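You operate a simulated robot arm through the tools that you are given. There is no shell and no other tool. Be economical: measure what you need, move in short steps, check, and stop when the job is done.

You run a simulated robot arm. Do the job below in one go: nothing can be reset, and whatever is moved stays where it is left.

JOB
Check the pressure at the upper test valve with the brass-stem gauge, then cap it again.
Fine: cap on the upper steel shelf meanwhile; valve open only while the gauge is on; gauge back where it stood; test that valve alone; keep the carpet dry. Set down upright: brass-stem gauge.

The check looks at the end state, three seconds after you hand in, the way a careful person would. Anything else that was tipped, shoved, dropped, spilled or broken makes it a failure. Lids that push on must go on centred and level and be pressed home; caps that screw on are set level and turned clockwise until they are tight.

ROBOT AND FRAMES
A 7-joint arm with a two-finger parallel gripper, fixed in place. Base frame: the origin is at the foot of the arm, x ahead of it, y to its left, z up. Readings come in m, degrees, newtons and seconds.
With the tool pointing down near the work surface it reaches from about 0.42 to 0.82 m from the base axis. Its first joint turns from -166.0 to 166.0 degrees. Payload 3.43 kg.
The TCP is the grasp point between the finger pads, 0.034 m short of the fingertips. In the tool frame z runs along the fingers and y along their closing line. Largest opening 0.128 m; finger width 0.024, thickness 0.012; the body of the gripper, 0.048 by 0.13 m, starts 0.096 m behind the TCP.
Orientation is told as [roll, pitch, yaw] about the base's x, y, z axes, in that order, counted from this pose: with the fingers straight down and closing along the base's y, the tool's x points along the base's -x, its y along +y and its z along -z.

CONTROLS
- The arm moves only by the tool jog_arm. Its argument "moves" is a list that holds one entry, the list of rows, each a list of 7 numbers: the gripper command, from -1 (shut) to 1 (fully open), values between in proportion, then the shift along the base's x, y, z in m, then the turn, a rotation vector about the base's x, y, z in degrees. In form: [[[jaw, x, y, z, wx, wy, wz], ...]]. A call has 1 to 8 rows; each row shifts and turns the commanded pose from where the row before left it. Rows are played at 5 a second. More than 0.05 m and 8.6 degrees between two rows, or a gripper value outside its range, and nothing of the call is played. Where a pose cannot be reached the arm comes as near as it can. A force on the tool above 70 N (or 10 N above the force at the start of the call, whichever is more), or a blocked arm, ends the call early, and 0.2 s more pass. Each finger travels about 0.153 m/s and halts on what it meets, pressing with about 42 N; the grip force reading is that of the motor and also rises with nothing between the fingers. The clock runs only during rows and for 0.2 s after the last one: add rows that do not move to give the fingers time. It gives the time, the measured TCP pose, the force on the tool (base axes), the opening and the grip force at its end, in the units of the frame above (readings bear some noise), with the torque about the TCP (base axes, N m) and any sound that the robot's microphone picked up.
- Cameras (640 x 400 px; columns grow to the right, rows downward): "scene" is fixed at [0.0513, -0.6506, 1.6181]; the picture's right is [0.75, -0.66, 0.00], its down [-0.30, -0.35, -0.89] and it looks along [0.58, 0.67, -0.46] (base axes); focal length 317 px, centre (320, 200). "wrist" rides on the gripper at [0.076, -0.011, -0.16] in the tool frame; the picture's right is [0.15, 0.99, 0.00], its down [-0.88, 0.13, -0.46] and it looks along [-0.45, 0.07, 0.89] (tool axes); focal length 234 px, centre (320, 200). There is no depth. A picture from a camera that has moved, and an enlarged one, comes with that camera's place and axes in the base frame and with its lens.
- snapshot(camera): a new picture of that camera. It takes no simulated time.
- inspect(camera, box): a new picture of the part [left, top, right, bottom] of that camera's present view, enlarged. It takes no simulated time.
- hand_in(): hands the job in; it is judged then, once.

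Go step by step. Nothing tells you positions but the pictures and the camera data: compare them with the known pose of the tool, close in by small moves and look again before you grip or let go. The budget is 120 turns and 84 pictures, counting those below and the enlarged ones. Unless the task says otherwise, let go and move clear before handing in, and close with one line.

The tools are called after "Call:" as a command line: name --argument value ..., lists and objects as JSON in quotes. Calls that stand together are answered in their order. jog_arm: Moves the arm, as the interface text tells. Its arguments: {"type":"object","properties":{"moves":{"type":"array"}},"required":["moves"]} The other tools are called the same way: snapshot (camera) takes a picture; inspect (camera, box) takes an enlarged picture of a part of a camera's view; hand_in () hands the job in.

At the start:

```text
clock: 0.0
eef_pos: [0.5405, -0.0435, 1.3593]
orientation: [0.0, 0.0, 0.1]
ft_force: [0.1, -0.3, -0.4]
ft_torque: [0.01, -0.02, 0.03]
opening: 0.1279
gripper_force: 0.2
```

scene: 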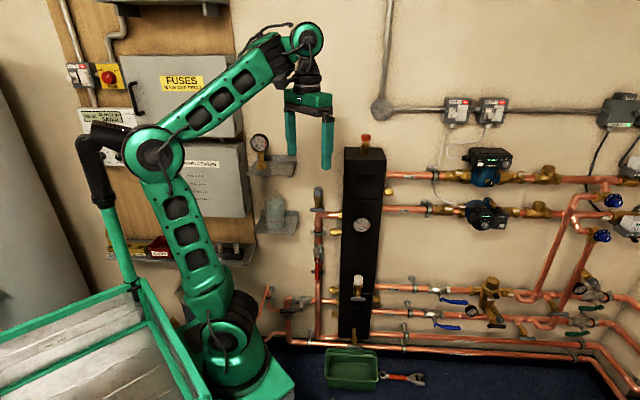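
wrist: 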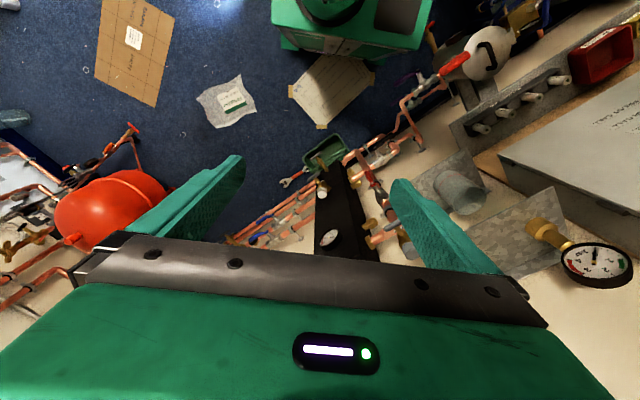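

I see a boiler-room wall with two steel shelves (upper one holding a brass-stem gauge), a black low-loss header/manifold and pipes. I'll enlarge the key regions first.

Call:
inspect --camera "scene" --box '[230, 110, 430, 235]'

Call:
inspect --camera "scene" --box '[250, 230, 450, 355]'

Call:
inspect --camera "wrist" --box '[280, 130, 640, 300]'

```text
3.20 times, centred on (330, 172) of scene
camera zoom: at [0.0513, -0.6506, 1.6181], right [0.75, -0.66, 0.0], down [-0.3, -0.35, -0.89], along [0.58, 0.67, -0.46], focal length 1014 px, centre (288, 288)
```

zoom: 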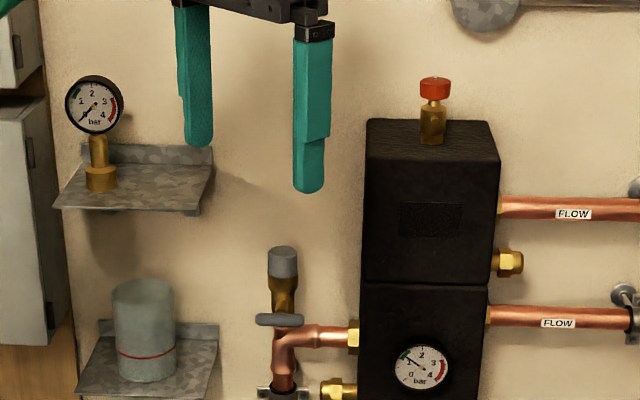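

```text
3.20 times, centred on (350, 292) of scene
camera zoom: at [0.0513, -0.6506, 1.6181], right [0.75, -0.66, 0.0], down [-0.3, -0.35, -0.89], along [0.58, 0.67, -0.46], focal length 1014 px, centre (224, -96)
```

zoom: 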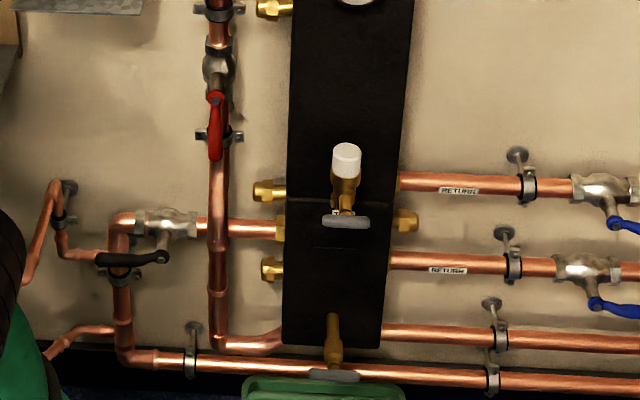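

```text
1.78 times, centred on (460, 215) of wrist
camera zoom: at [0.4648, -0.0539, 1.5194], right [-0.15, 0.99, 0.0], down [0.88, 0.13, 0.46], along [0.45, 0.07, -0.89], focal length 416 px, centre (71, 173)
```

zoom: 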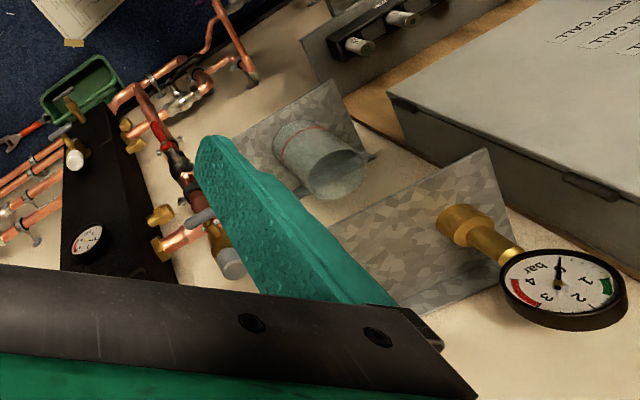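

The gauge dial triangulates to about (0.64, 0.38, 1.26), and the grey-capped upper valve to about (0.82, 0.24, 1.04). The wall runs roughly along (0.75, -0.66). I'll yaw the tool to face the wall and look closer.

Call:
jog_arm --moves '[[[1, 0.015, 0.012, -0.01, 0, 0, 8], [1, 0.015, 0.012, -0.01, 0, 0, 8], [1, 0.015, 0.012, -0.01, 0, 0, 8], [1, 0.015, 0.012, -0.01, 0, 0, 8], [1, 0.015, 0.012, -0.01, 0, 0, 8], [1, 0.015, 0.012, -0.01, 0, 0, 8], [1, 0, 0, 0, 0, 0, 0]]]'

Call:
snapshot --camera "wrist"

Call:
snapshot --camera "scene"

```text
clock: 1.6
eef_pos: [0.6156, 0.028, 1.3059]
orientation: [0.1, -0.6, 48.1]
ft_force: [-0.5, 0.5, 0.3]
ft_torque: [0.02, -0.03, 0.0]
opening: 0.1279
gripper_force: 0.1
```

```text
78 pictures are left
camera wrist: at [0.5718, -0.037, 1.4643], right [-0.83, 0.55, 0.0], down [0.49, 0.74, 0.47], along [0.26, 0.39, -0.88], focal length 234 px, centre (320, 200)
```

wrist: 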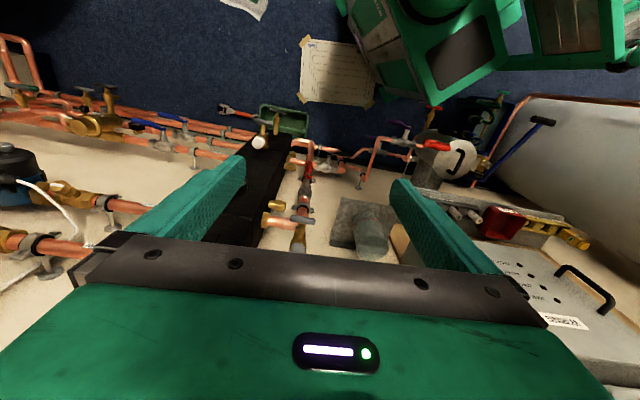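

```text
77 pictures are left
```

scene: 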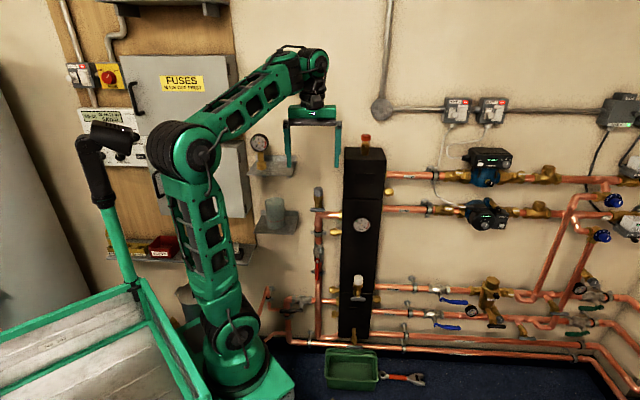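

The picture from above is upside down but clear. I'll zoom in tightly on valve, gauge and shelf in the scene camera.

Call:
inspect --camera "scene" --box '[295, 178, 345, 218]'

Call:
inspect --camera "scene" --box '[235, 125, 305, 180]'

Call:
inspect --camera "wrist" --box '[240, 160, 400, 260]'

```text
10.00 times, centred on (320, 198) of scene
camera zoom: at [0.0513, -0.6506, 1.6181], right [0.75, -0.66, 0.0], down [-0.3, -0.35, -0.89], along [0.58, 0.67, -0.46], focal length 3168 px, centre (320, 220)
```

zoom: 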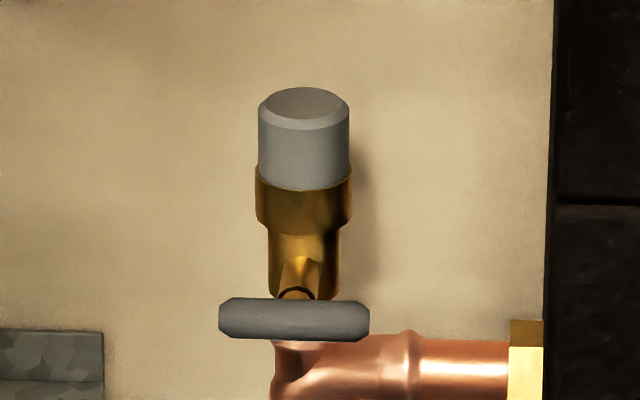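

```text
7.27 times, centred on (270, 152) of scene
camera zoom: at [0.0513, -0.6506, 1.6181], right [0.75, -0.66, 0.0], down [-0.3, -0.35, -0.89], along [0.58, 0.67, -0.46], focal length 2304 px, centre (684, 546)
```

zoom: 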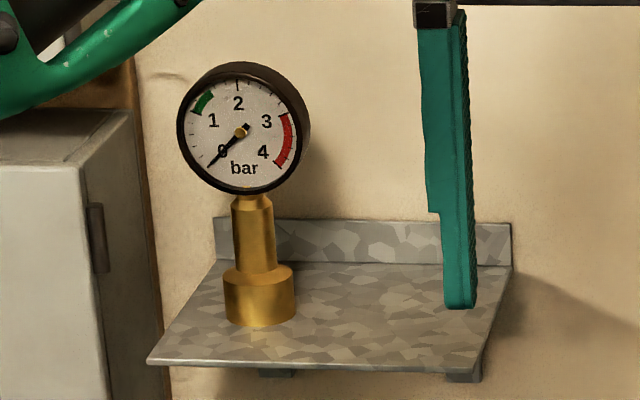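

```text
4.00 times, centred on (320, 210) of wrist
camera zoom: at [0.5718, -0.037, 1.4643], right [-0.83, 0.55, 0.0], down [0.49, 0.74, 0.47], along [0.26, 0.39, -0.88], focal length 937 px, centre (320, 160)
```

zoom: 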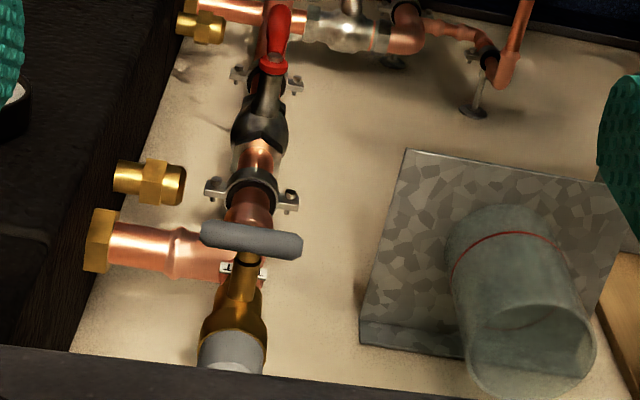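

The cap is a smooth grey cylinder about 37 mm across, and the T-handle under it lies crosswise, so the valve is closed. I'll close the jaws part way and move above and in front of the cap for a closer look.

Call:
jog_arm --moves '[[[0, 0.022, 0.023, -0.01, 0, 0, 0], [0, 0.022, 0.023, -0.01, 0, 0, 0], [0, 0.022, 0.023, -0.01, 0, 0, 0], [0, 0.022, 0.023, -0.01, 0, 0, 0], [0, 0.022, 0.023, -0.01, 0, 0, 0], [0, 0.022, 0.023, -0.01, 0, 0, 0], [0, 0, 0, 0, 0, 0, 0]]]'

Call:
snapshot --camera "wrist"

Call:
inspect --camera "scene" --box '[230, 90, 430, 215]'

```text
clock: 3.2
eef_pos: [0.7444, 0.166, 1.2474]
orientation: [0.0, -0.8, 47.9]
ft_force: [0.6, 0.2, 0.2]
ft_torque: [0.02, 0.01, 0.02]
opening: 0.064
gripper_force: 0.1
```

```text
73 pictures are left
camera wrist: at [0.7017, 0.101, 1.4062], right [-0.83, 0.55, 0.0], down [0.49, 0.74, 0.47], along [0.26, 0.39, -0.88], focal length 234 px, centre (320, 200)
```

wrist: 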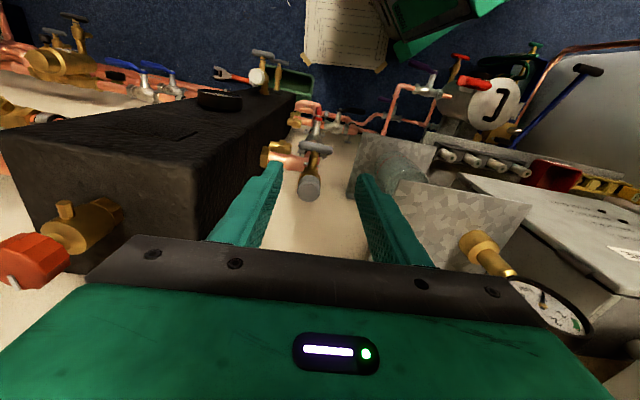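

```text
3.20 times, centred on (330, 152) of scene
camera zoom: at [0.0513, -0.6506, 1.6181], right [0.75, -0.66, 0.0], down [-0.3, -0.35, -0.89], along [0.58, 0.67, -0.46], focal length 1014 px, centre (288, 352)
```

zoom: 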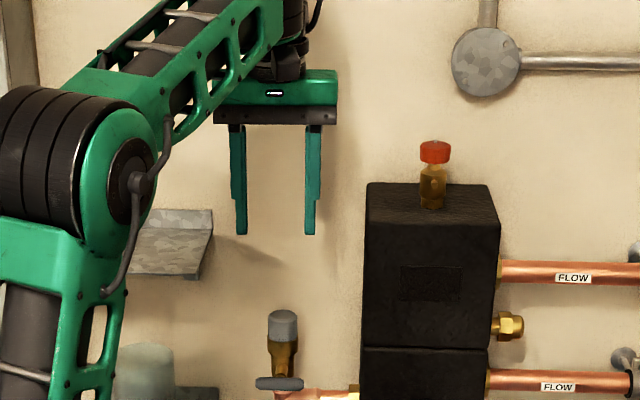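

The cap sits ahead of and below the gripper. I'll zoom in with the wrist camera to measure the cap and the valve.

Call:
inspect --camera "wrist" --box '[256, 120, 384, 220]'

```text
4.00 times, centred on (320, 170) of wrist
camera zoom: at [0.7017, 0.101, 1.4062], right [-0.83, 0.55, 0.0], down [0.49, 0.74, 0.47], along [0.26, 0.39, -0.88], focal length 937 px, centre (320, 320)
```

zoom: 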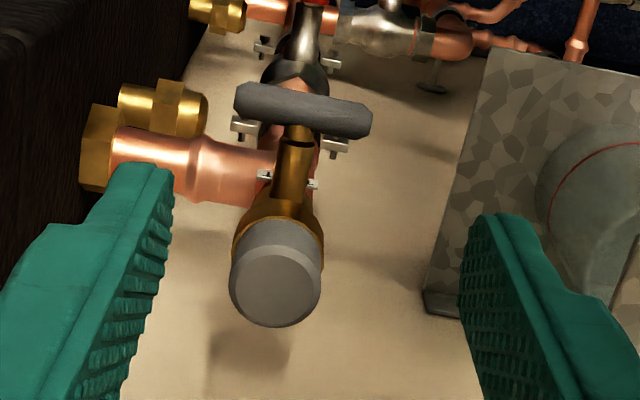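

Cap top comes out at about (0.81, 0.233, 1.065). I'll check with a still row whether the pose has settled.

Call:
jog_arm --moves '[[[0, 0, 0, 0, 0, 0, 0], [0, 0, 0, 0, 0, 0, 0]]]'

```text
clock: 3.8
eef_pos: [0.7455, 0.1649, 1.2465]
orientation: [0.1, -0.7, 48.0]
ft_force: [0.0, -1.1, -0.7]
ft_torque: [-0.01, 0.02, 0.03]
opening: 0.0639
gripper_force: 0.0
```

The offset is steady, so I'll work from measured poses. Next I move straight above the cap.

Call:
jog_arm --moves '[[[0, 0.0215, 0.0227, -0.025, 0, 0.35, 0], [0, 0.0215, 0.0227, -0.025, 0, 0.35, 0], [0, 0.0215, 0.0227, -0.025, 0, 0, 0], [0, 0, 0, 0, 0, 0, 0]]]'

Call:
snapshot --camera "wrist"

Call:
inspect --camera "scene" --box '[270, 120, 390, 220]'

```text
clock: 4.8
eef_pos: [0.8125, 0.2376, 1.1719]
orientation: [0.5, -0.2, 48.0]
ft_force: [-0.1, 0.4, 0.8]
ft_torque: [0.01, -0.03, 0.02]
opening: 0.0641
gripper_force: 0.1
```

```text
70 pictures are left
camera wrist: at [0.7708, 0.1718, 1.3331], right [-0.83, 0.55, 0.01], down [0.49, 0.74, 0.46], along [0.25, 0.39, -0.89], focal length 234 px, centre (320, 200)
```

wrist: 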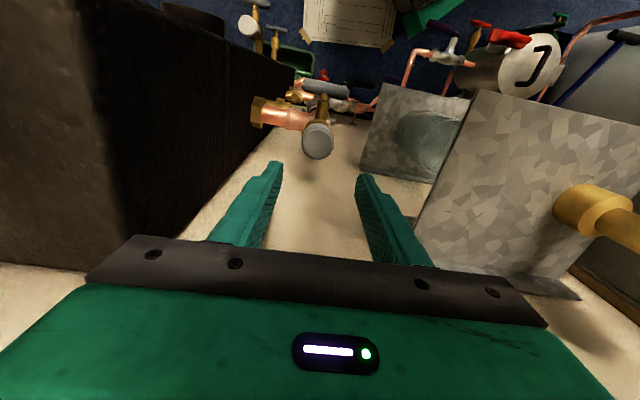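

```text
4.00 times, centred on (330, 170) of scene
camera zoom: at [0.0513, -0.6506, 1.6181], right [0.75, -0.66, 0.0], down [-0.3, -0.35, -0.89], along [0.58, 0.67, -0.46], focal length 1267 px, centre (280, 320)
```

zoom: 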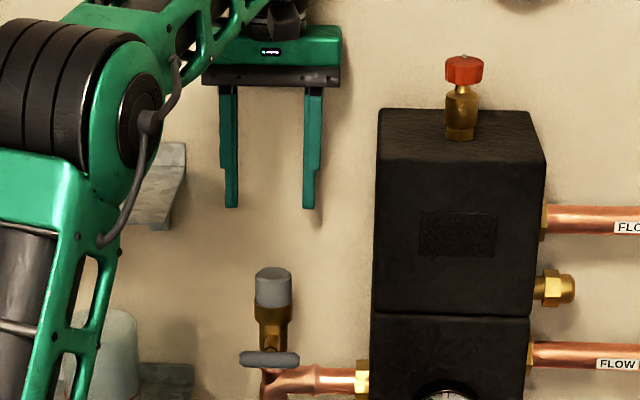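

Lateral alignment is good. I'll shift slightly back from the wall and come down part way, then look.

Call:
jog_arm --moves '[[[0, -0.003, -0.006, -0.02, 0, 0, 0], [0, 0, 0, -0.02, 0, 0, 0], [0, 0, 0, -0.02, -0.4, 0, 0], [0, 0, 0, 0, 0, 0, 0]]]'

Call:
inspect --camera "wrist" --box '[240, 90, 400, 215]'

Call:
inspect --camera "scene" --box '[290, 150, 350, 210]'

```text
clock: 5.8
eef_pos: [0.8081, 0.2283, 1.1116]
orientation: [0.4, 0.0, 48.0]
ft_force: [-0.3, -1.2, 0.2]
ft_torque: [-0.02, 0.02, 0.0]
opening: 0.0642
gripper_force: 0.2
```

```text
3.20 times, centred on (320, 152) of wrist
camera zoom: at [0.7673, 0.164, 1.2705], right [-0.83, 0.55, 0.01], down [0.49, 0.74, 0.46], along [0.25, 0.38, -0.89], focal length 749 px, centre (320, 352)
```

zoom: 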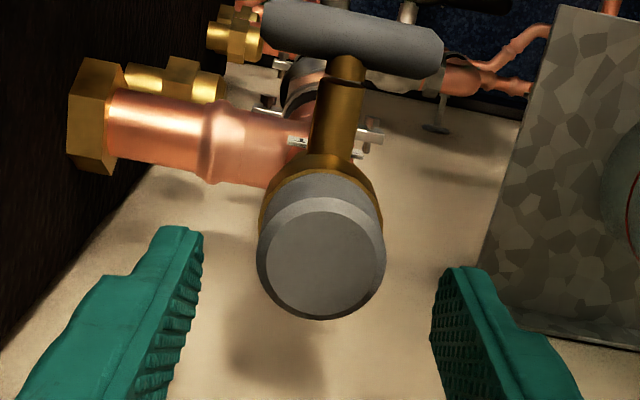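

```text
6.67 times, centred on (320, 180) of scene
camera zoom: at [0.0513, -0.6506, 1.6181], right [0.75, -0.66, 0.0], down [-0.3, -0.35, -0.89], along [0.58, 0.67, -0.46], focal length 2112 px, centre (320, 333)
```

zoom: 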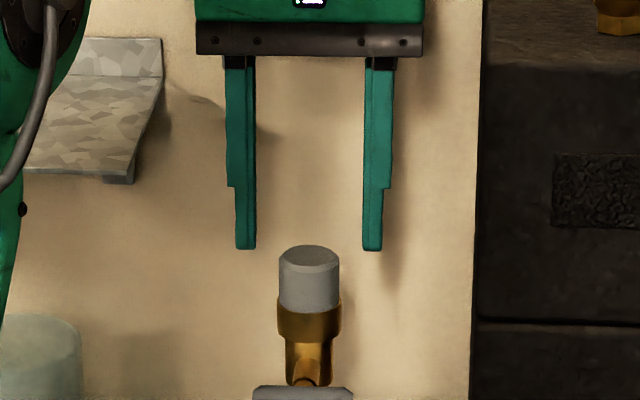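

Aligned within about 1 mm. I'll descend so the fingertips end just above the brass rim, then look before gripping.

Call:
jog_arm --moves '[[[0, 0.001, 0, -0.018, -0.4, 0, 0], [0, 0, 0, -0.018, 0, 0, 0], [0, 0, 0, 0, 0, 0, 0]]]'

Call:
inspect --camera "scene" --box '[290, 160, 350, 210]'

```text
clock: 6.6
eef_pos: [0.8082, 0.2292, 1.0733]
orientation: [0.1, 0.3, 48.1]
ft_force: [0.0, 0.4, -0.9]
ft_torque: [0.0, 0.01, -0.01]
opening: 0.0643
gripper_force: 0.1
```

```text
8.00 times, centred on (320, 185) of scene
camera zoom: at [0.0513, -0.6506, 1.6181], right [0.75, -0.66, 0.0], down [-0.3, -0.35, -0.89], along [0.58, 0.67, -0.46], focal length 2534 px, centre (320, 320)
```

zoom: 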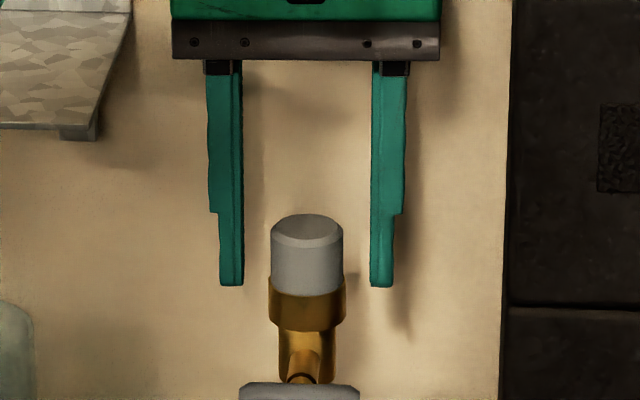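

The fingertips end just at the cap's lower edge and are centred. Gripping now.

Call:
jog_arm --moves '[[[-0.4, 0, 0, 0.002, 0, 0, 0], [-0.5, 0, 0, 0, 0, 0, 0], [-1, 0, 0, 0, 0, 0, 0], [-1, 0, 0, 0, 0, 0, 0]]]'

```text
clock: 7.6
eef_pos: [0.809, 0.2287, 1.0745]
orientation: [0.2, 0.6, 47.9]
ft_force: [1.7, -10.9, -33.2]
ft_torque: [-0.35, -0.25, 0.1]
opening: 0.0397
gripper_force: 45.3
```

Gripped at 39.7 mm, with a downward pull from my small upward command. I'll test a gentle pull.

Call:
jog_arm --moves '[[[-1, 0, 0, 0.002, 0, 0, 0], [-1, 0, 0, 0.002, 0, 0, 0], [-1, 0, 0, 0, 0, 0, 0]]]'

```text
clock: 8.2
eef_pos: [0.795, 0.2238, 1.0938]
orientation: [-0.7, -0.5, 47.3]
ft_force: [35.1, -16.4, 25.3]
ft_torque: [-0.62, -1.71, -0.17]
opening: 0.0357
gripper_force: 44.5
stopped in row 3: the force on the tool passed its limit at 72 N (the readings are from after the stop); the commanded pose is now the measured one
```

The arm jumped upwards about 2 cm. I need to see whether the cap came off or slipped.

Call:
inspect --camera "scene" --box '[290, 160, 350, 210]'

Call:
inspect --camera "wrist" --box '[240, 90, 400, 215]'

```text
8.00 times, centred on (320, 185) of scene
camera zoom: at [0.0513, -0.6506, 1.6181], right [0.75, -0.66, 0.0], down [-0.3, -0.35, -0.89], along [0.58, 0.67, -0.46], focal length 2534 px, centre (320, 320)
```

zoom: 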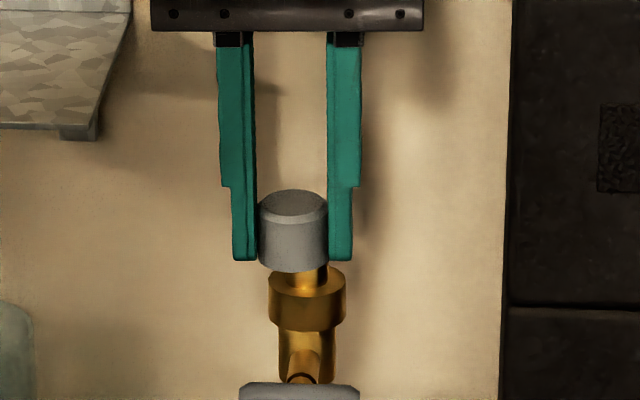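

```text
3.20 times, centred on (320, 152) of wrist
camera zoom: at [0.7508, 0.1619, 1.2526], right [-0.83, 0.56, -0.01], down [0.49, 0.74, 0.46], along [0.27, 0.38, -0.89], focal length 749 px, centre (320, 352)
```

zoom: 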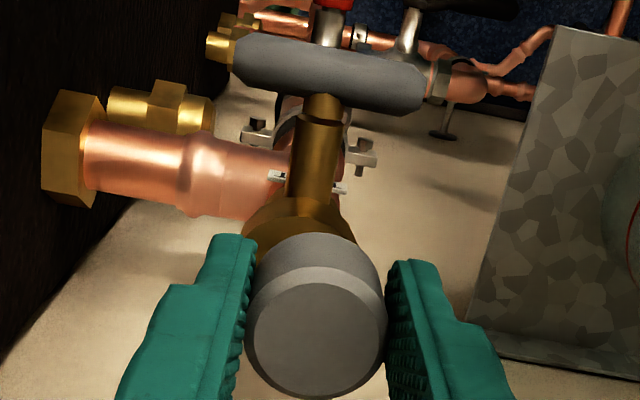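

The cap popped off and is held, and the brass spigot shows below it. It is a push-on fit; I'll lift it clear.

Call:
jog_arm --moves '[[[-1, 0, 0, 0.01, 0, 0, 0], [-1, 0, 0, 0.02, 0, 0, 0], [-1, 0, 0, 0.03, 0, 0, 0], [-1, 0, 0, 0.03, 0, 0, 0], [-1, 0, 0, 0, 0.6, 0.5, 0.6], [-1, 0, 0, 0, 0, 0, 0]]]'

Call:
inspect --camera "scene" --box '[230, 115, 350, 215]'

Call:
inspect --camera "wrist" --box '[240, 90, 400, 215]'

```text
clock: 9.6
eef_pos: [0.7932, 0.2261, 1.1764]
orientation: [0.5, 0.2, 48.6]
ft_force: [0.6, 0.0, 0.9]
ft_torque: [-0.02, 0.01, -0.02]
opening: 0.0355
gripper_force: 42.4
```

```text
4.00 times, centred on (290, 165) of scene
camera zoom: at [0.0513, -0.6506, 1.6181], right [0.75, -0.66, 0.0], down [-0.3, -0.35, -0.89], along [0.58, 0.67, -0.46], focal length 1267 px, centre (440, 340)
```

zoom: 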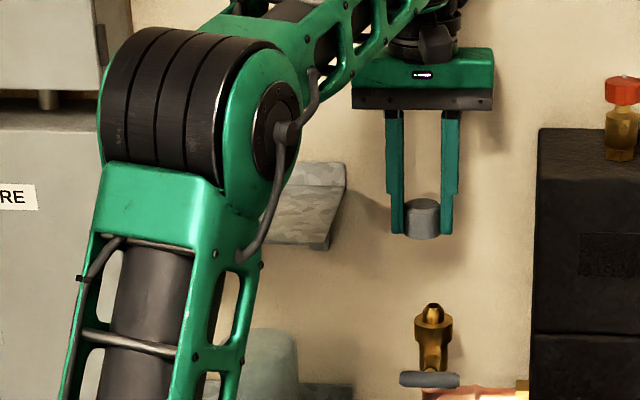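

```text
3.20 times, centred on (320, 152) of wrist
camera zoom: at [0.7532, 0.1624, 1.336], right [-0.84, 0.54, 0.01], down [0.49, 0.74, 0.46], along [0.24, 0.39, -0.89], focal length 749 px, centre (320, 352)
```

zoom: 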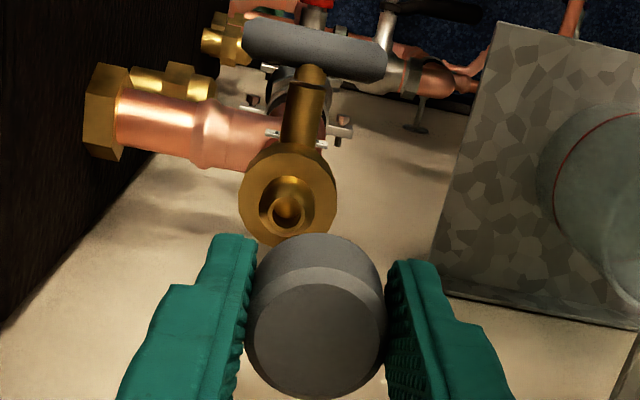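

The valve's spigot is exposed and dry. The upper shelf surface is at z≈1.155 with free room to the right of the gauge, so I'll move the cap above that right part and look.

Call:
jog_arm --moves '[[[-1, 0, 0, 0.04, 0, 0, 0], [-1, 0, 0, 0.04, 0, 0, 0], [-1, -0.027, 0.015, 0.02, 0, 0, 0], [-1, -0.027, 0.015, 0.015, 0, 0, 0], [-1, -0.027, 0.015, 0, 0, 0, 0], [-1, -0.026, 0.015, 0, 0, 0, 0], [-1, 0, 0, 0, 0, 0, 0]]]'

Call:
snapshot --camera "wrist"

Call:
inspect --camera "scene" --box '[220, 85, 360, 195]'

```text
clock: 10.4
eef_pos: [0.7646, 0.2396, 1.2829]
orientation: [-0.2, -1.1, 49.1]
ft_force: [23.0, 3.2, -25.4]
ft_torque: [0.94, 2.65, 1.15]
opening: 0.0353
gripper_force: 41.8
stopped in row 3: the force on the tool passed its limit at 146 N (the readings are from after the stop); the commanded pose is now the measured one
```

```text
61 pictures are left
camera wrist: at [0.721, 0.1727, 1.4408], right [-0.84, 0.54, -0.01], down [0.47, 0.74, 0.47], along [0.26, 0.4, -0.88], focal length 234 px, centre (320, 200)
```

wrist: 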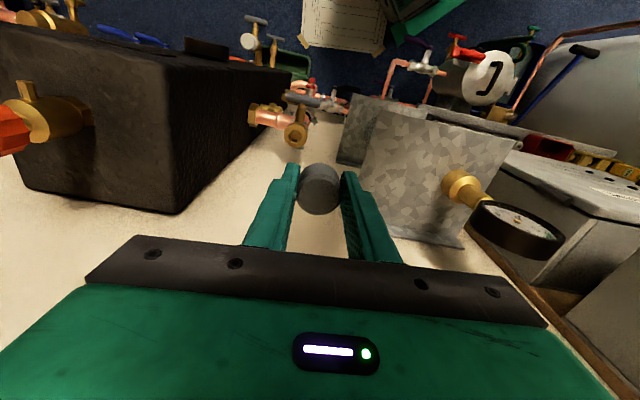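

```text
3.64 times, centred on (290, 140) of scene
camera zoom: at [0.0513, -0.6506, 1.6181], right [0.75, -0.66, 0.0], down [-0.3, -0.35, -0.89], along [0.58, 0.67, -0.46], focal length 1152 px, centre (429, 418)
```

zoom: 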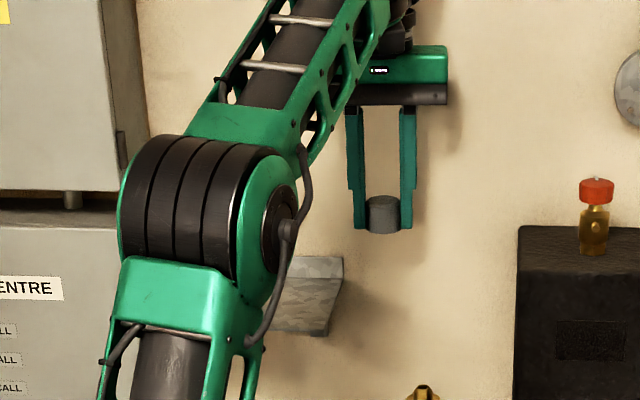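

The call stopped on a force spike with nothing obvious touching. The gauge still stands, so I'll hold still a moment and read the forces.

Call:
jog_arm --moves '[[[-1, 0, 0, 0, 0, 0, 0], [-1, 0, 0, 0, 0, 0, 0]]]'

Call:
snapshot --camera "scene"

```text
clock: 11.0
eef_pos: [0.7637, 0.2398, 1.2826]
orientation: [0.0, -1.0, 48.9]
ft_force: [28.6, 5.6, -36.9]
ft_torque: [1.29, 3.21, 1.44]
opening: 0.0355
gripper_force: 42.0
```

```text
59 pictures are left
```

scene: 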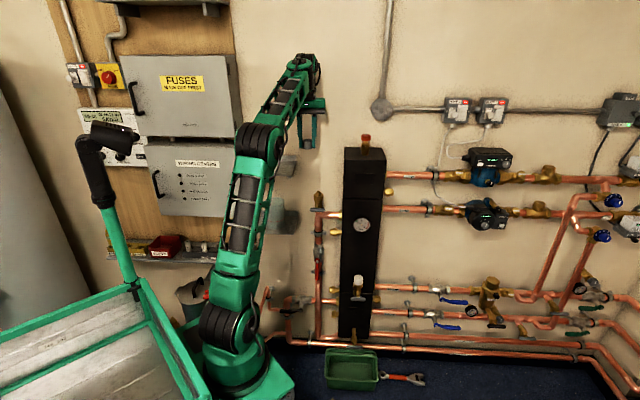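

A steady push of (+29, +6, -37) N means the gripper body is being pressed by the arm's own forearm, since the wrist is folded tightly. I'll back off the way I came.

Call:
jog_arm --moves '[[[-1, 0.015, -0.01, -0.025, 0, 0, 0], [-1, 0, 0, -0.03, 0, 0, 0], [-1, 0, 0, 0, 0, 0, 0]]]'

Call:
inspect --camera "scene" --box '[180, 30, 360, 170]'

```text
clock: 11.8
eef_pos: [0.7781, 0.2273, 1.2271]
orientation: [-0.2, -1.1, 49.0]
ft_force: [0.6, 0.3, -0.6]
ft_torque: [0.04, 0.01, 0.01]
opening: 0.0354
gripper_force: 42.6
```

```text
2.86 times, centred on (270, 100) of scene
camera zoom: at [0.0513, -0.6506, 1.6181], right [0.75, -0.66, 0.0], down [-0.3, -0.35, -0.89], along [0.58, 0.67, -0.46], focal length 905 px, centre (463, 486)
```

zoom: 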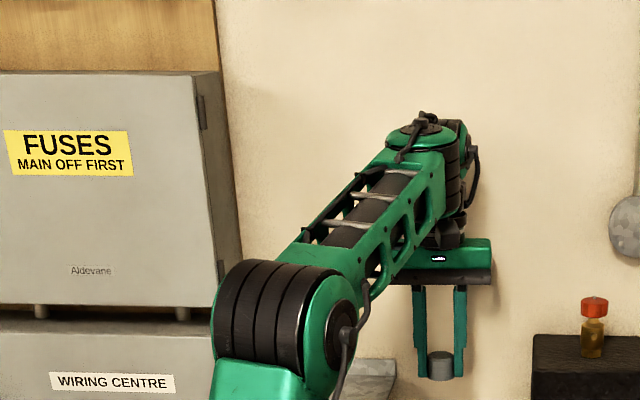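

Free again. The fold gets tighter when the arm is outstretched and high, so I'll go toward the shelf at this height, retracting as I go.

Call:
jog_arm --moves '[[[-1, -0.022, 0.013, 0, 0, 0.5, 0], [-1, -0.022, 0.013, 0, 0, 0.5, 0], [-1, -0.022, 0.014, 0, 0, 0, -0.5], [-1, 0, 0, 0, 0, 0, 0]]]'

Call:
snapshot --camera "wrist"

Call:
inspect --camera "scene" --box '[180, 30, 360, 170]'

```text
clock: 12.8
eef_pos: [0.7162, 0.2684, 1.2251]
orientation: [0.7, -0.3, 48.5]
ft_force: [0.6, 0.7, -0.5]
ft_torque: [-0.02, 0.02, -0.03]
opening: 0.0352
gripper_force: 42.0
```

```text
57 pictures are left
camera wrist: at [0.676, 0.2026, 1.3853], right [-0.84, 0.55, 0.01], down [0.49, 0.74, 0.46], along [0.24, 0.39, -0.89], focal length 234 px, centre (320, 200)
```

wrist: 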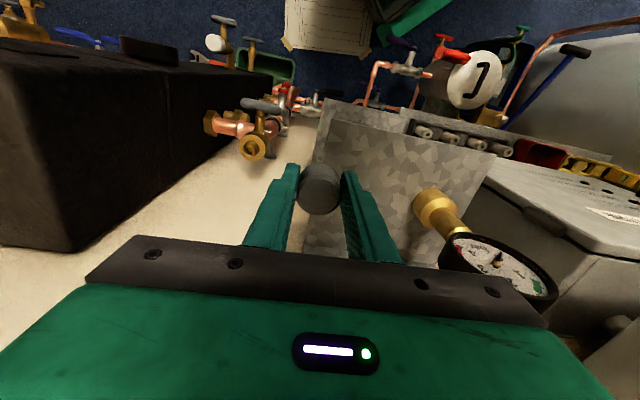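

```text
2.86 times, centred on (270, 100) of scene
camera zoom: at [0.0513, -0.6506, 1.6181], right [0.75, -0.66, 0.0], down [-0.3, -0.35, -0.89], along [0.58, 0.67, -0.46], focal length 905 px, centre (463, 486)
```

zoom: 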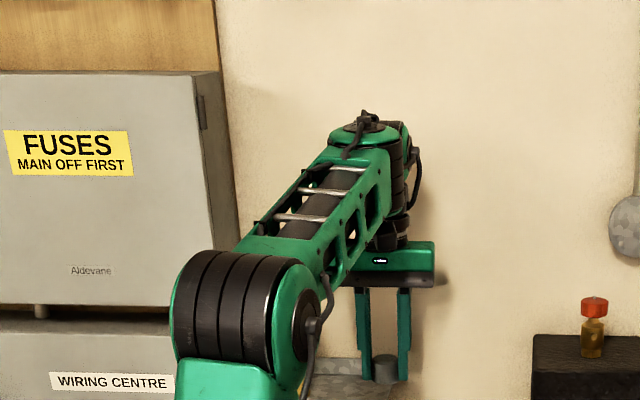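

No contact now. I'll zoom in to measure the cap, the shelf's edge and the gauge.

Call:
inspect --camera "wrist" --box '[280, 90, 570, 310]'

```text
1.82 times, centred on (425, 200) of wrist
camera zoom: at [0.676, 0.2026, 1.3853], right [-0.84, 0.55, 0.01], down [0.49, 0.74, 0.46], along [0.24, 0.39, -0.89], focal length 426 px, centre (129, 200)
```

zoom: 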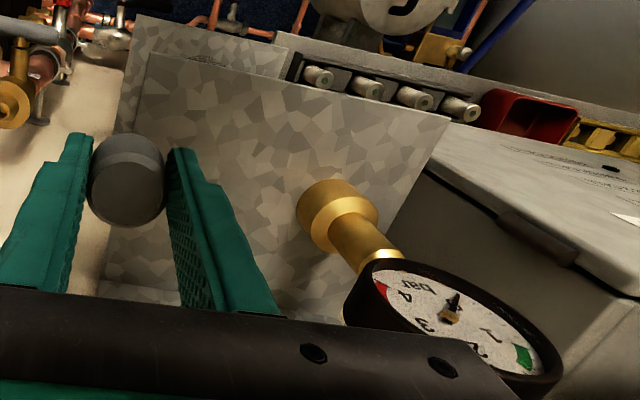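

Both views agree on the shelf at z=1.155, with its right-front corner at (0.684, 0.24) and the gauge at (0.641, 0.378). I'll move over the free right-front part of the shelf and down near to the surface.

Call:
jog_arm --moves '[[[-1, -0.018, 0.004, 0, 0, 0, 0], [-1, -0.018, 0.004, 0, 0, 0, 0], [-1, 0, 0, -0.014, -0.4, 0, 0], [-1, 0, 0, -0.013, 0, 0, 0], [-1, 0, 0, 0, 0, 0, 0]]]'

Call:
inspect --camera "wrist" --box '[240, 90, 530, 310]'

Call:
inspect --camera "scene" --box '[240, 100, 320, 170]'

```text
clock: 14.0
eef_pos: [0.6776, 0.2778, 1.2002]
orientation: [0.4, 0.0, 48.4]
ft_force: [0.4, 0.8, 0.5]
ft_torque: [-0.01, -0.03, -0.01]
opening: 0.0353
gripper_force: 42.3
```

```text
1.82 times, centred on (385, 200) of wrist
camera zoom: at [0.6371, 0.2124, 1.3595], right [-0.84, 0.55, 0.01], down [0.49, 0.74, 0.46], along [0.24, 0.39, -0.89], focal length 426 px, centre (202, 200)
```

zoom: 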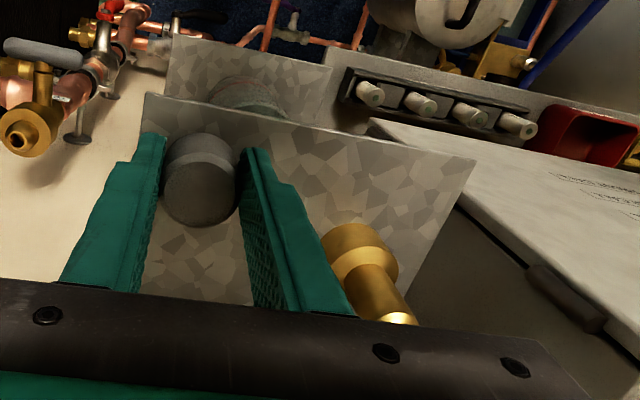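

```text
5.71 times, centred on (280, 135) of scene
camera zoom: at [0.0513, -0.6506, 1.6181], right [0.75, -0.66, 0.0], down [-0.3, -0.35, -0.89], along [0.58, 0.67, -0.46], focal length 1810 px, centre (549, 571)
```

zoom: 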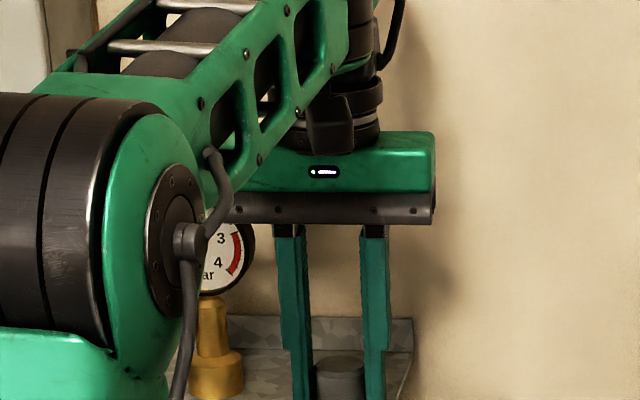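

The gripper's body clears the dial by roughly 8 mm in depth. I'll lower slowly in small steps, watching the force.

Call:
jog_arm --moves '[[[-1, 0.0015, -0.001, -0.003, -0.3, 0, 0], [-1, 0, 0, -0.003, 0, 0, 0], [-1, 0, 0, 0, 0, 0, 0]]]'

Call:
inspect --camera "scene" --box '[260, 130, 310, 170]'

```text
clock: 14.8
eef_pos: [0.6795, 0.2762, 1.1946]
orientation: [0.1, 0.0, 48.5]
ft_force: [2.3, 4.6, 18.2]
ft_torque: [-0.01, -0.06, 0.03]
opening: 0.0353
gripper_force: 42.0
```

```text
10.00 times, centred on (285, 150) of scene
camera zoom: at [0.0513, -0.6506, 1.6181], right [0.75, -0.66, 0.0], down [-0.3, -0.35, -0.89], along [0.58, 0.67, -0.46], focal length 3168 px, centre (670, 700)
```

zoom: 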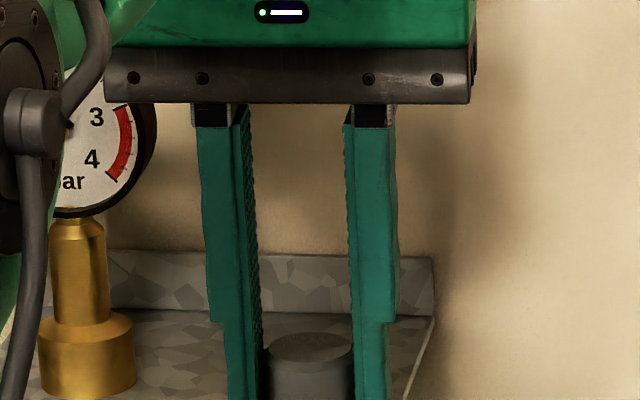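

The cap rests on the shelf (18 N contact). I'll ease the pressure, open a little and rise.

Call:
jog_arm --moves '[[[-0.42, 0, 0, 0.001, 0, 0, 0], [-0.3, 0, 0, 0, 0, 0, 0], [-0.2, 0, 0, 0, 0, 0, 0], [-0.2, 0, 0, 0.015, 0, 0, 0], [-0.2, 0, 0, 0.02, 0, 0, 0], [-0.2, 0, 0, 0, 0, 0, 0]]]'

Call:
inspect --camera "wrist" --box '[240, 90, 530, 310]'

```text
clock: 16.2
eef_pos: [0.6788, 0.2758, 1.2298]
orientation: [0.2, 0.2, 48.5]
ft_force: [-0.3, 0.5, -0.7]
ft_torque: [0.02, 0.0, -0.01]
opening: 0.0514
gripper_force: 0.2
```

```text
1.82 times, centred on (385, 200) of wrist
camera zoom: at [0.6397, 0.2114, 1.3902], right [-0.84, 0.55, 0.0], down [0.49, 0.75, 0.45], along [0.24, 0.38, -0.89], focal length 426 px, centre (202, 200)
```

zoom: 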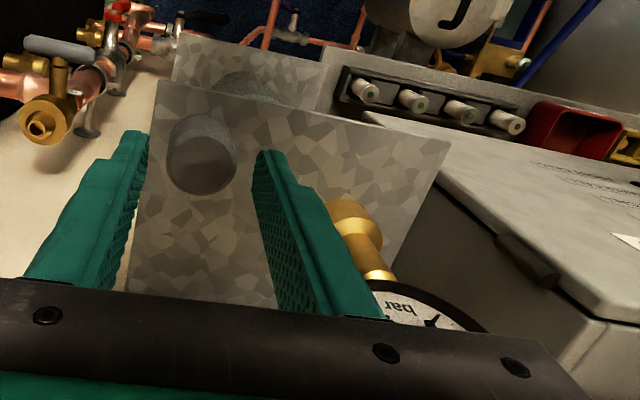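

The cap stands well on the shelf. Next I back off from the wall while tilting the tool to horizontal, so I can grip the gauge's brass stem from the front.

Call:
jog_arm --moves '[[[-0.2, -0.01, -0.01, 0.02, 0, 0, 0], [-0.2, -0.015, -0.005, 0.01, 5.99, -5.3, 0], [-0.2, -0.015, -0.005, 0, 5.99, -5.3, 0], [-0.2, -0.015, 0, 0, 5.99, -5.3, 0], [-0.2, -0.015, 0, 0, 5.99, -5.3, 0], [-0.2, -0.015, 0, 0, 5.99, -5.3, 0], [-0.2, 0, 0, 0, 5.99, -5.3, 0], [-0.2, 0, 0, 0, 0, 0, 0]]]'

Call:
snapshot --camera "scene"

```text
clock: 18.0
eef_pos: [0.5939, 0.2571, 1.2598]
orientation: [0.3, -48.0, 48.4]
ft_force: [0.0, 0.2, -0.6]
ft_torque: [-0.02, 0.02, -0.01]
opening: 0.0511
gripper_force: 0.1
```

```text
50 pictures are left
```

scene: 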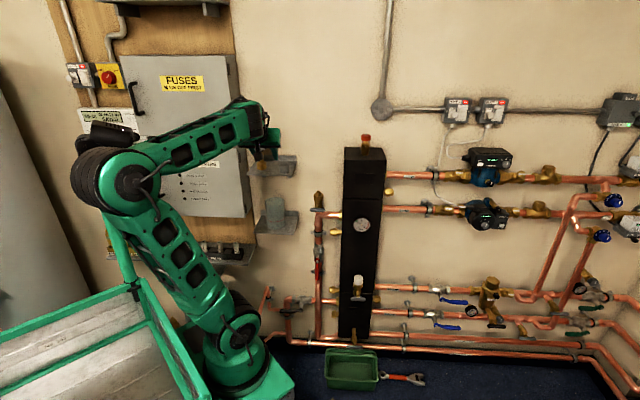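

The tilt works as expected. The elbow is swinging back toward the cart post at left, so I'll zoom in on that before going on.

Call:
inspect --camera "scene" --box '[40, 80, 300, 280]'

Call:
snapshot --camera "wrist"

```text
2.00 times, centred on (170, 180) of scene
camera zoom: at [0.0513, -0.6506, 1.6181], right [0.75, -0.66, 0.0], down [-0.3, -0.35, -0.89], along [0.58, 0.67, -0.46], focal length 634 px, centre (620, 240)
```

zoom: 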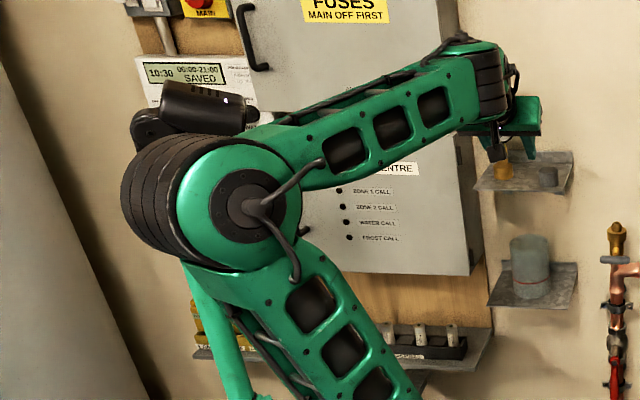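

```text
48 pictures are left
camera wrist: at [0.4908, 0.1225, 1.3107], right [-0.81, 0.58, -0.11], down [0.07, 0.27, 0.96], along [0.59, 0.77, -0.26], focal length 234 px, centre (320, 200)
```

wrist: 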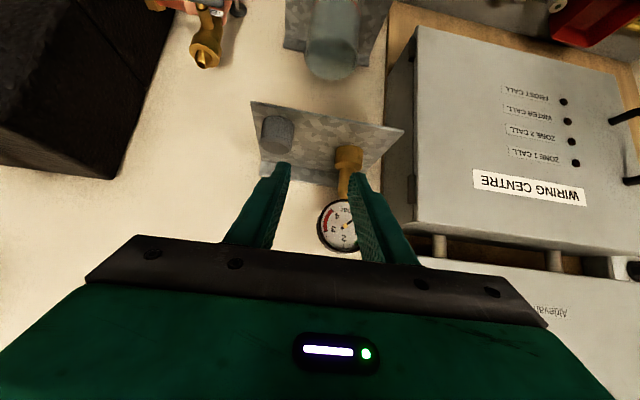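

The elbow is in front of the post and I'm extending now anyway. I'll tilt to about 78° while moving to a pre-grasp point 7.5 cm in front of the stem.

Call:
jog_arm --moves '[[[-0.2, 0, 0.015, 0, 5.6, -4.97, 0], [-0.2, 0, 0.016, 0, 5.6, -4.97, 0], [-0.2, 0, 0.016, -0.02, 5.6, -4.97, 0], [-0.2, 0, 0.016, -0.03, 5.6, -4.97, 0], [-0.2, 0, 0, 0, 0, 0, 0]]]'

Call:
snapshot --camera "scene"

Call:
snapshot --camera "wrist"

```text
clock: 19.2
eef_pos: [0.5921, 0.3192, 1.2103]
orientation: [0.0, -77.8, 48.4]
ft_force: [0.1, -0.6, -0.3]
ft_torque: [0.04, 0.01, 0.0]
opening: 0.0513
gripper_force: 0.1
```

```text
47 pictures are left
```

scene: 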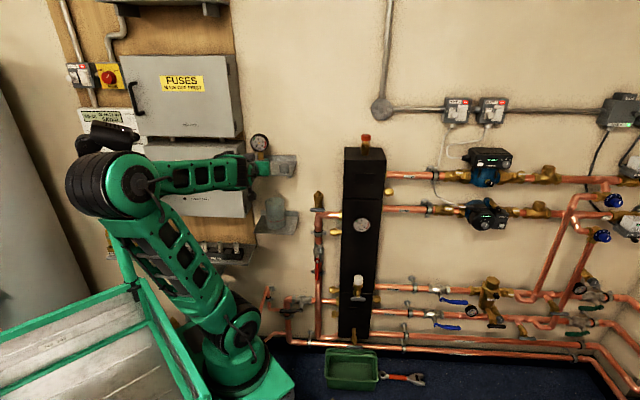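

```text
46 pictures are left
camera wrist: at [0.4872, 0.1826, 1.1701], right [-0.76, 0.63, -0.14], down [-0.27, -0.11, 0.96], along [0.59, 0.77, 0.25], focal length 234 px, centre (320, 200)
```

wrist: 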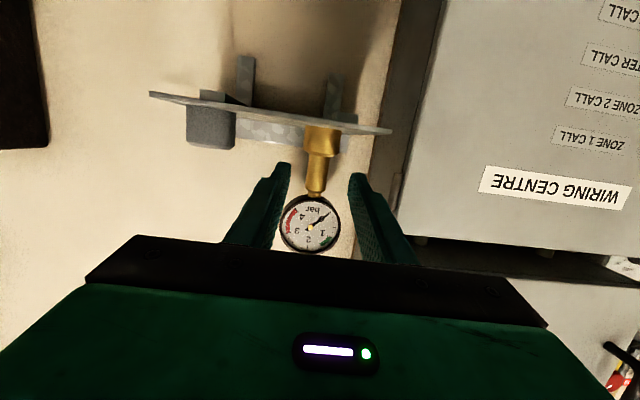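

The gauge sits between the fingers as seen from the wrist. Zooming in on both views to refine.

Call:
inspect --camera "wrist" --box '[240, 80, 400, 260]'

Call:
inspect --camera "scene" --box '[220, 125, 300, 190]'

```text
2.22 times, centred on (320, 170) of wrist
camera zoom: at [0.4872, 0.1826, 1.1701], right [-0.76, 0.63, -0.14], down [-0.27, -0.11, 0.96], along [0.59, 0.77, 0.25], focal length 520 px, centre (320, 267)
```

zoom: 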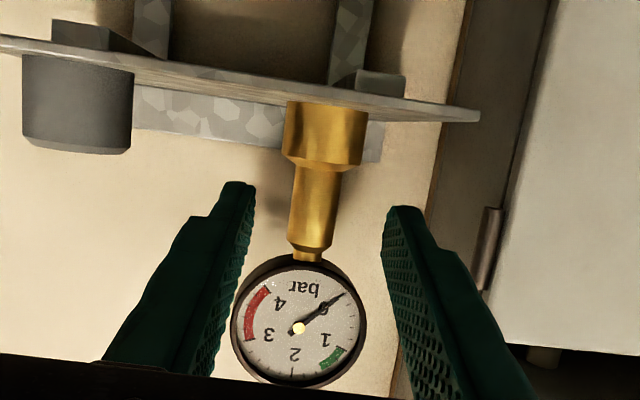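

```text
6.15 times, centred on (260, 158) of scene
camera zoom: at [0.0513, -0.6506, 1.6181], right [0.75, -0.66, 0.0], down [-0.3, -0.35, -0.89], along [0.58, 0.67, -0.46], focal length 1949 px, centre (689, 462)
```

zoom: 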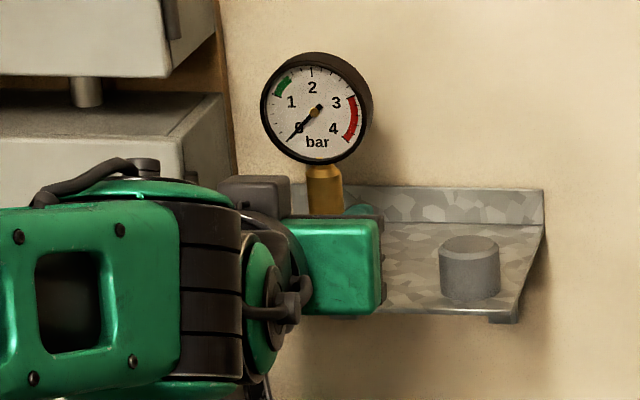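

Stem is at (0.641, 0.375) with a clear span from z 1.187 to 1.222, and the lateral error is under 1 mm. I'll advance onto it.

Call:
jog_arm --moves '[[[-0.2, 0.012, 0.0135, -0.001, 0, 0, 0], [-0.2, 0.012, 0.0135, -0.001, 0, 0, 0], [-0.2, 0.012, 0.0135, 0, 0, 0, 0], [-0.2, 0.011, 0.0135, 0, 0, 0, 0], [-0.2, 0, 0, 0, 0, 0, 0]]]'

Call:
inspect --camera "wrist" --box '[240, 80, 400, 260]'

```text
clock: 20.4
eef_pos: [0.6369, 0.3744, 1.2086]
orientation: [0.3, -77.8, 48.5]
ft_force: [1.1, 0.7, -0.5]
ft_torque: [0.0, -0.02, 0.01]
opening: 0.0513
gripper_force: 0.1
```

```text
2.22 times, centred on (320, 170) of wrist
camera zoom: at [0.5334, 0.2382, 1.1686], right [-0.76, 0.63, -0.14], down [-0.27, -0.11, 0.96], along [0.59, 0.77, 0.25], focal length 520 px, centre (320, 267)
```

zoom: 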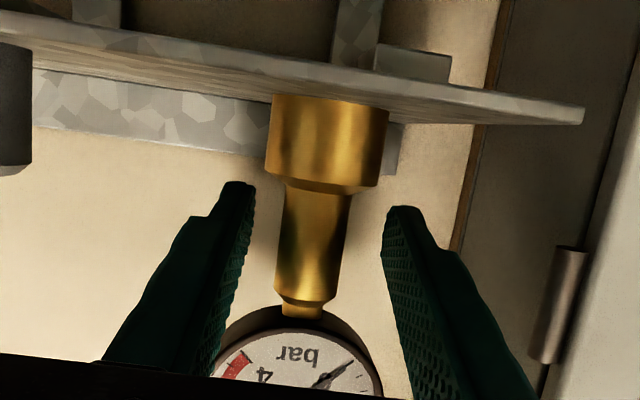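

The stem is centred between the pads. Closing gently.

Call:
jog_arm --moves '[[[-0.4, 0, 0, 0, 0, 0, 0], [-0.55, 0, 0, 0, 0, 0, 0], [-0.65, 0, 0, 0, 0, 0, 0], [-1, 0, 0, 0, 0, 0, 0], [-1, 0, 0, 0, 0, 0, 0]]]'

Call:
inspect --camera "wrist" --box '[240, 80, 400, 260]'

Call:
inspect --camera "scene" --box '[220, 125, 300, 190]'

```text
clock: 21.6
eef_pos: [0.6395, 0.3735, 1.2079]
orientation: [0.3, -77.8, 48.5]
ft_force: [-0.1, 0.2, 2.3]
ft_torque: [-0.22, -0.18, -0.07]
opening: 0.0208
gripper_force: 41.6
```

```text
2.22 times, centred on (320, 170) of wrist
camera zoom: at [0.5334, 0.2379, 1.1687], right [-0.76, 0.63, -0.14], down [-0.27, -0.11, 0.96], along [0.59, 0.77, 0.25], focal length 520 px, centre (320, 267)
```

zoom: 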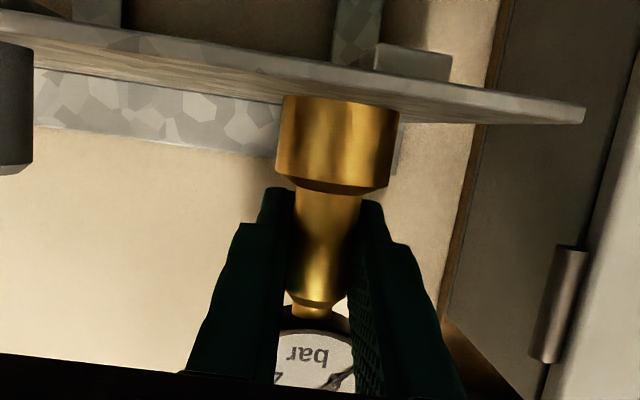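

```text
6.15 times, centred on (260, 158) of scene
camera zoom: at [0.0513, -0.6506, 1.6181], right [0.75, -0.66, 0.0], down [-0.3, -0.35, -0.89], along [0.58, 0.67, -0.46], focal length 1949 px, centre (689, 462)
```

zoom: 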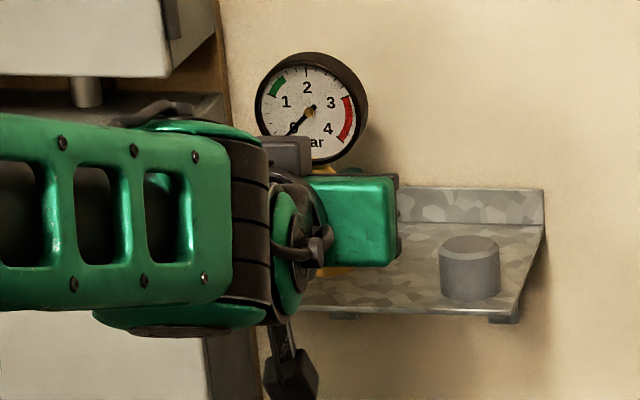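

Gripped at 20.8 mm stem width. I'll lift straight up and check that the gauge hangs upright.

Call:
jog_arm --moves '[[[-1, 0, 0, 0.005, 0, 0, 0], [-1, 0, 0, 0.02, 0, 0, 0], [-1, 0, 0, 0.025, 0, 0, 0], [-1, -0.01, -0.011, 0, 0, 0, 0], [-1, -0.02, -0.022, 0, 0, 0, 0], [-1, 0, 0, 0, 0, 0, 0]]]'

Call:
inspect --camera "wrist" --box '[240, 80, 400, 260]'

```text
clock: 23.0
eef_pos: [0.6084, 0.3383, 1.2542]
orientation: [0.3, -77.8, 48.3]
ft_force: [0.3, -0.4, -2.4]
ft_torque: [0.07, 0.07, -0.02]
opening: 0.0205
gripper_force: 41.6
```

```text
2.22 times, centred on (320, 170) of wrist
camera zoom: at [0.5045, 0.2026, 1.215], right [-0.76, 0.63, -0.14], down [-0.27, -0.11, 0.96], along [0.59, 0.77, 0.25], focal length 520 px, centre (320, 267)
```

zoom: 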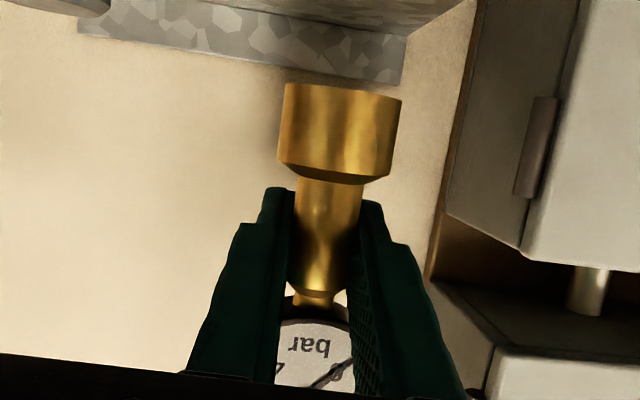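

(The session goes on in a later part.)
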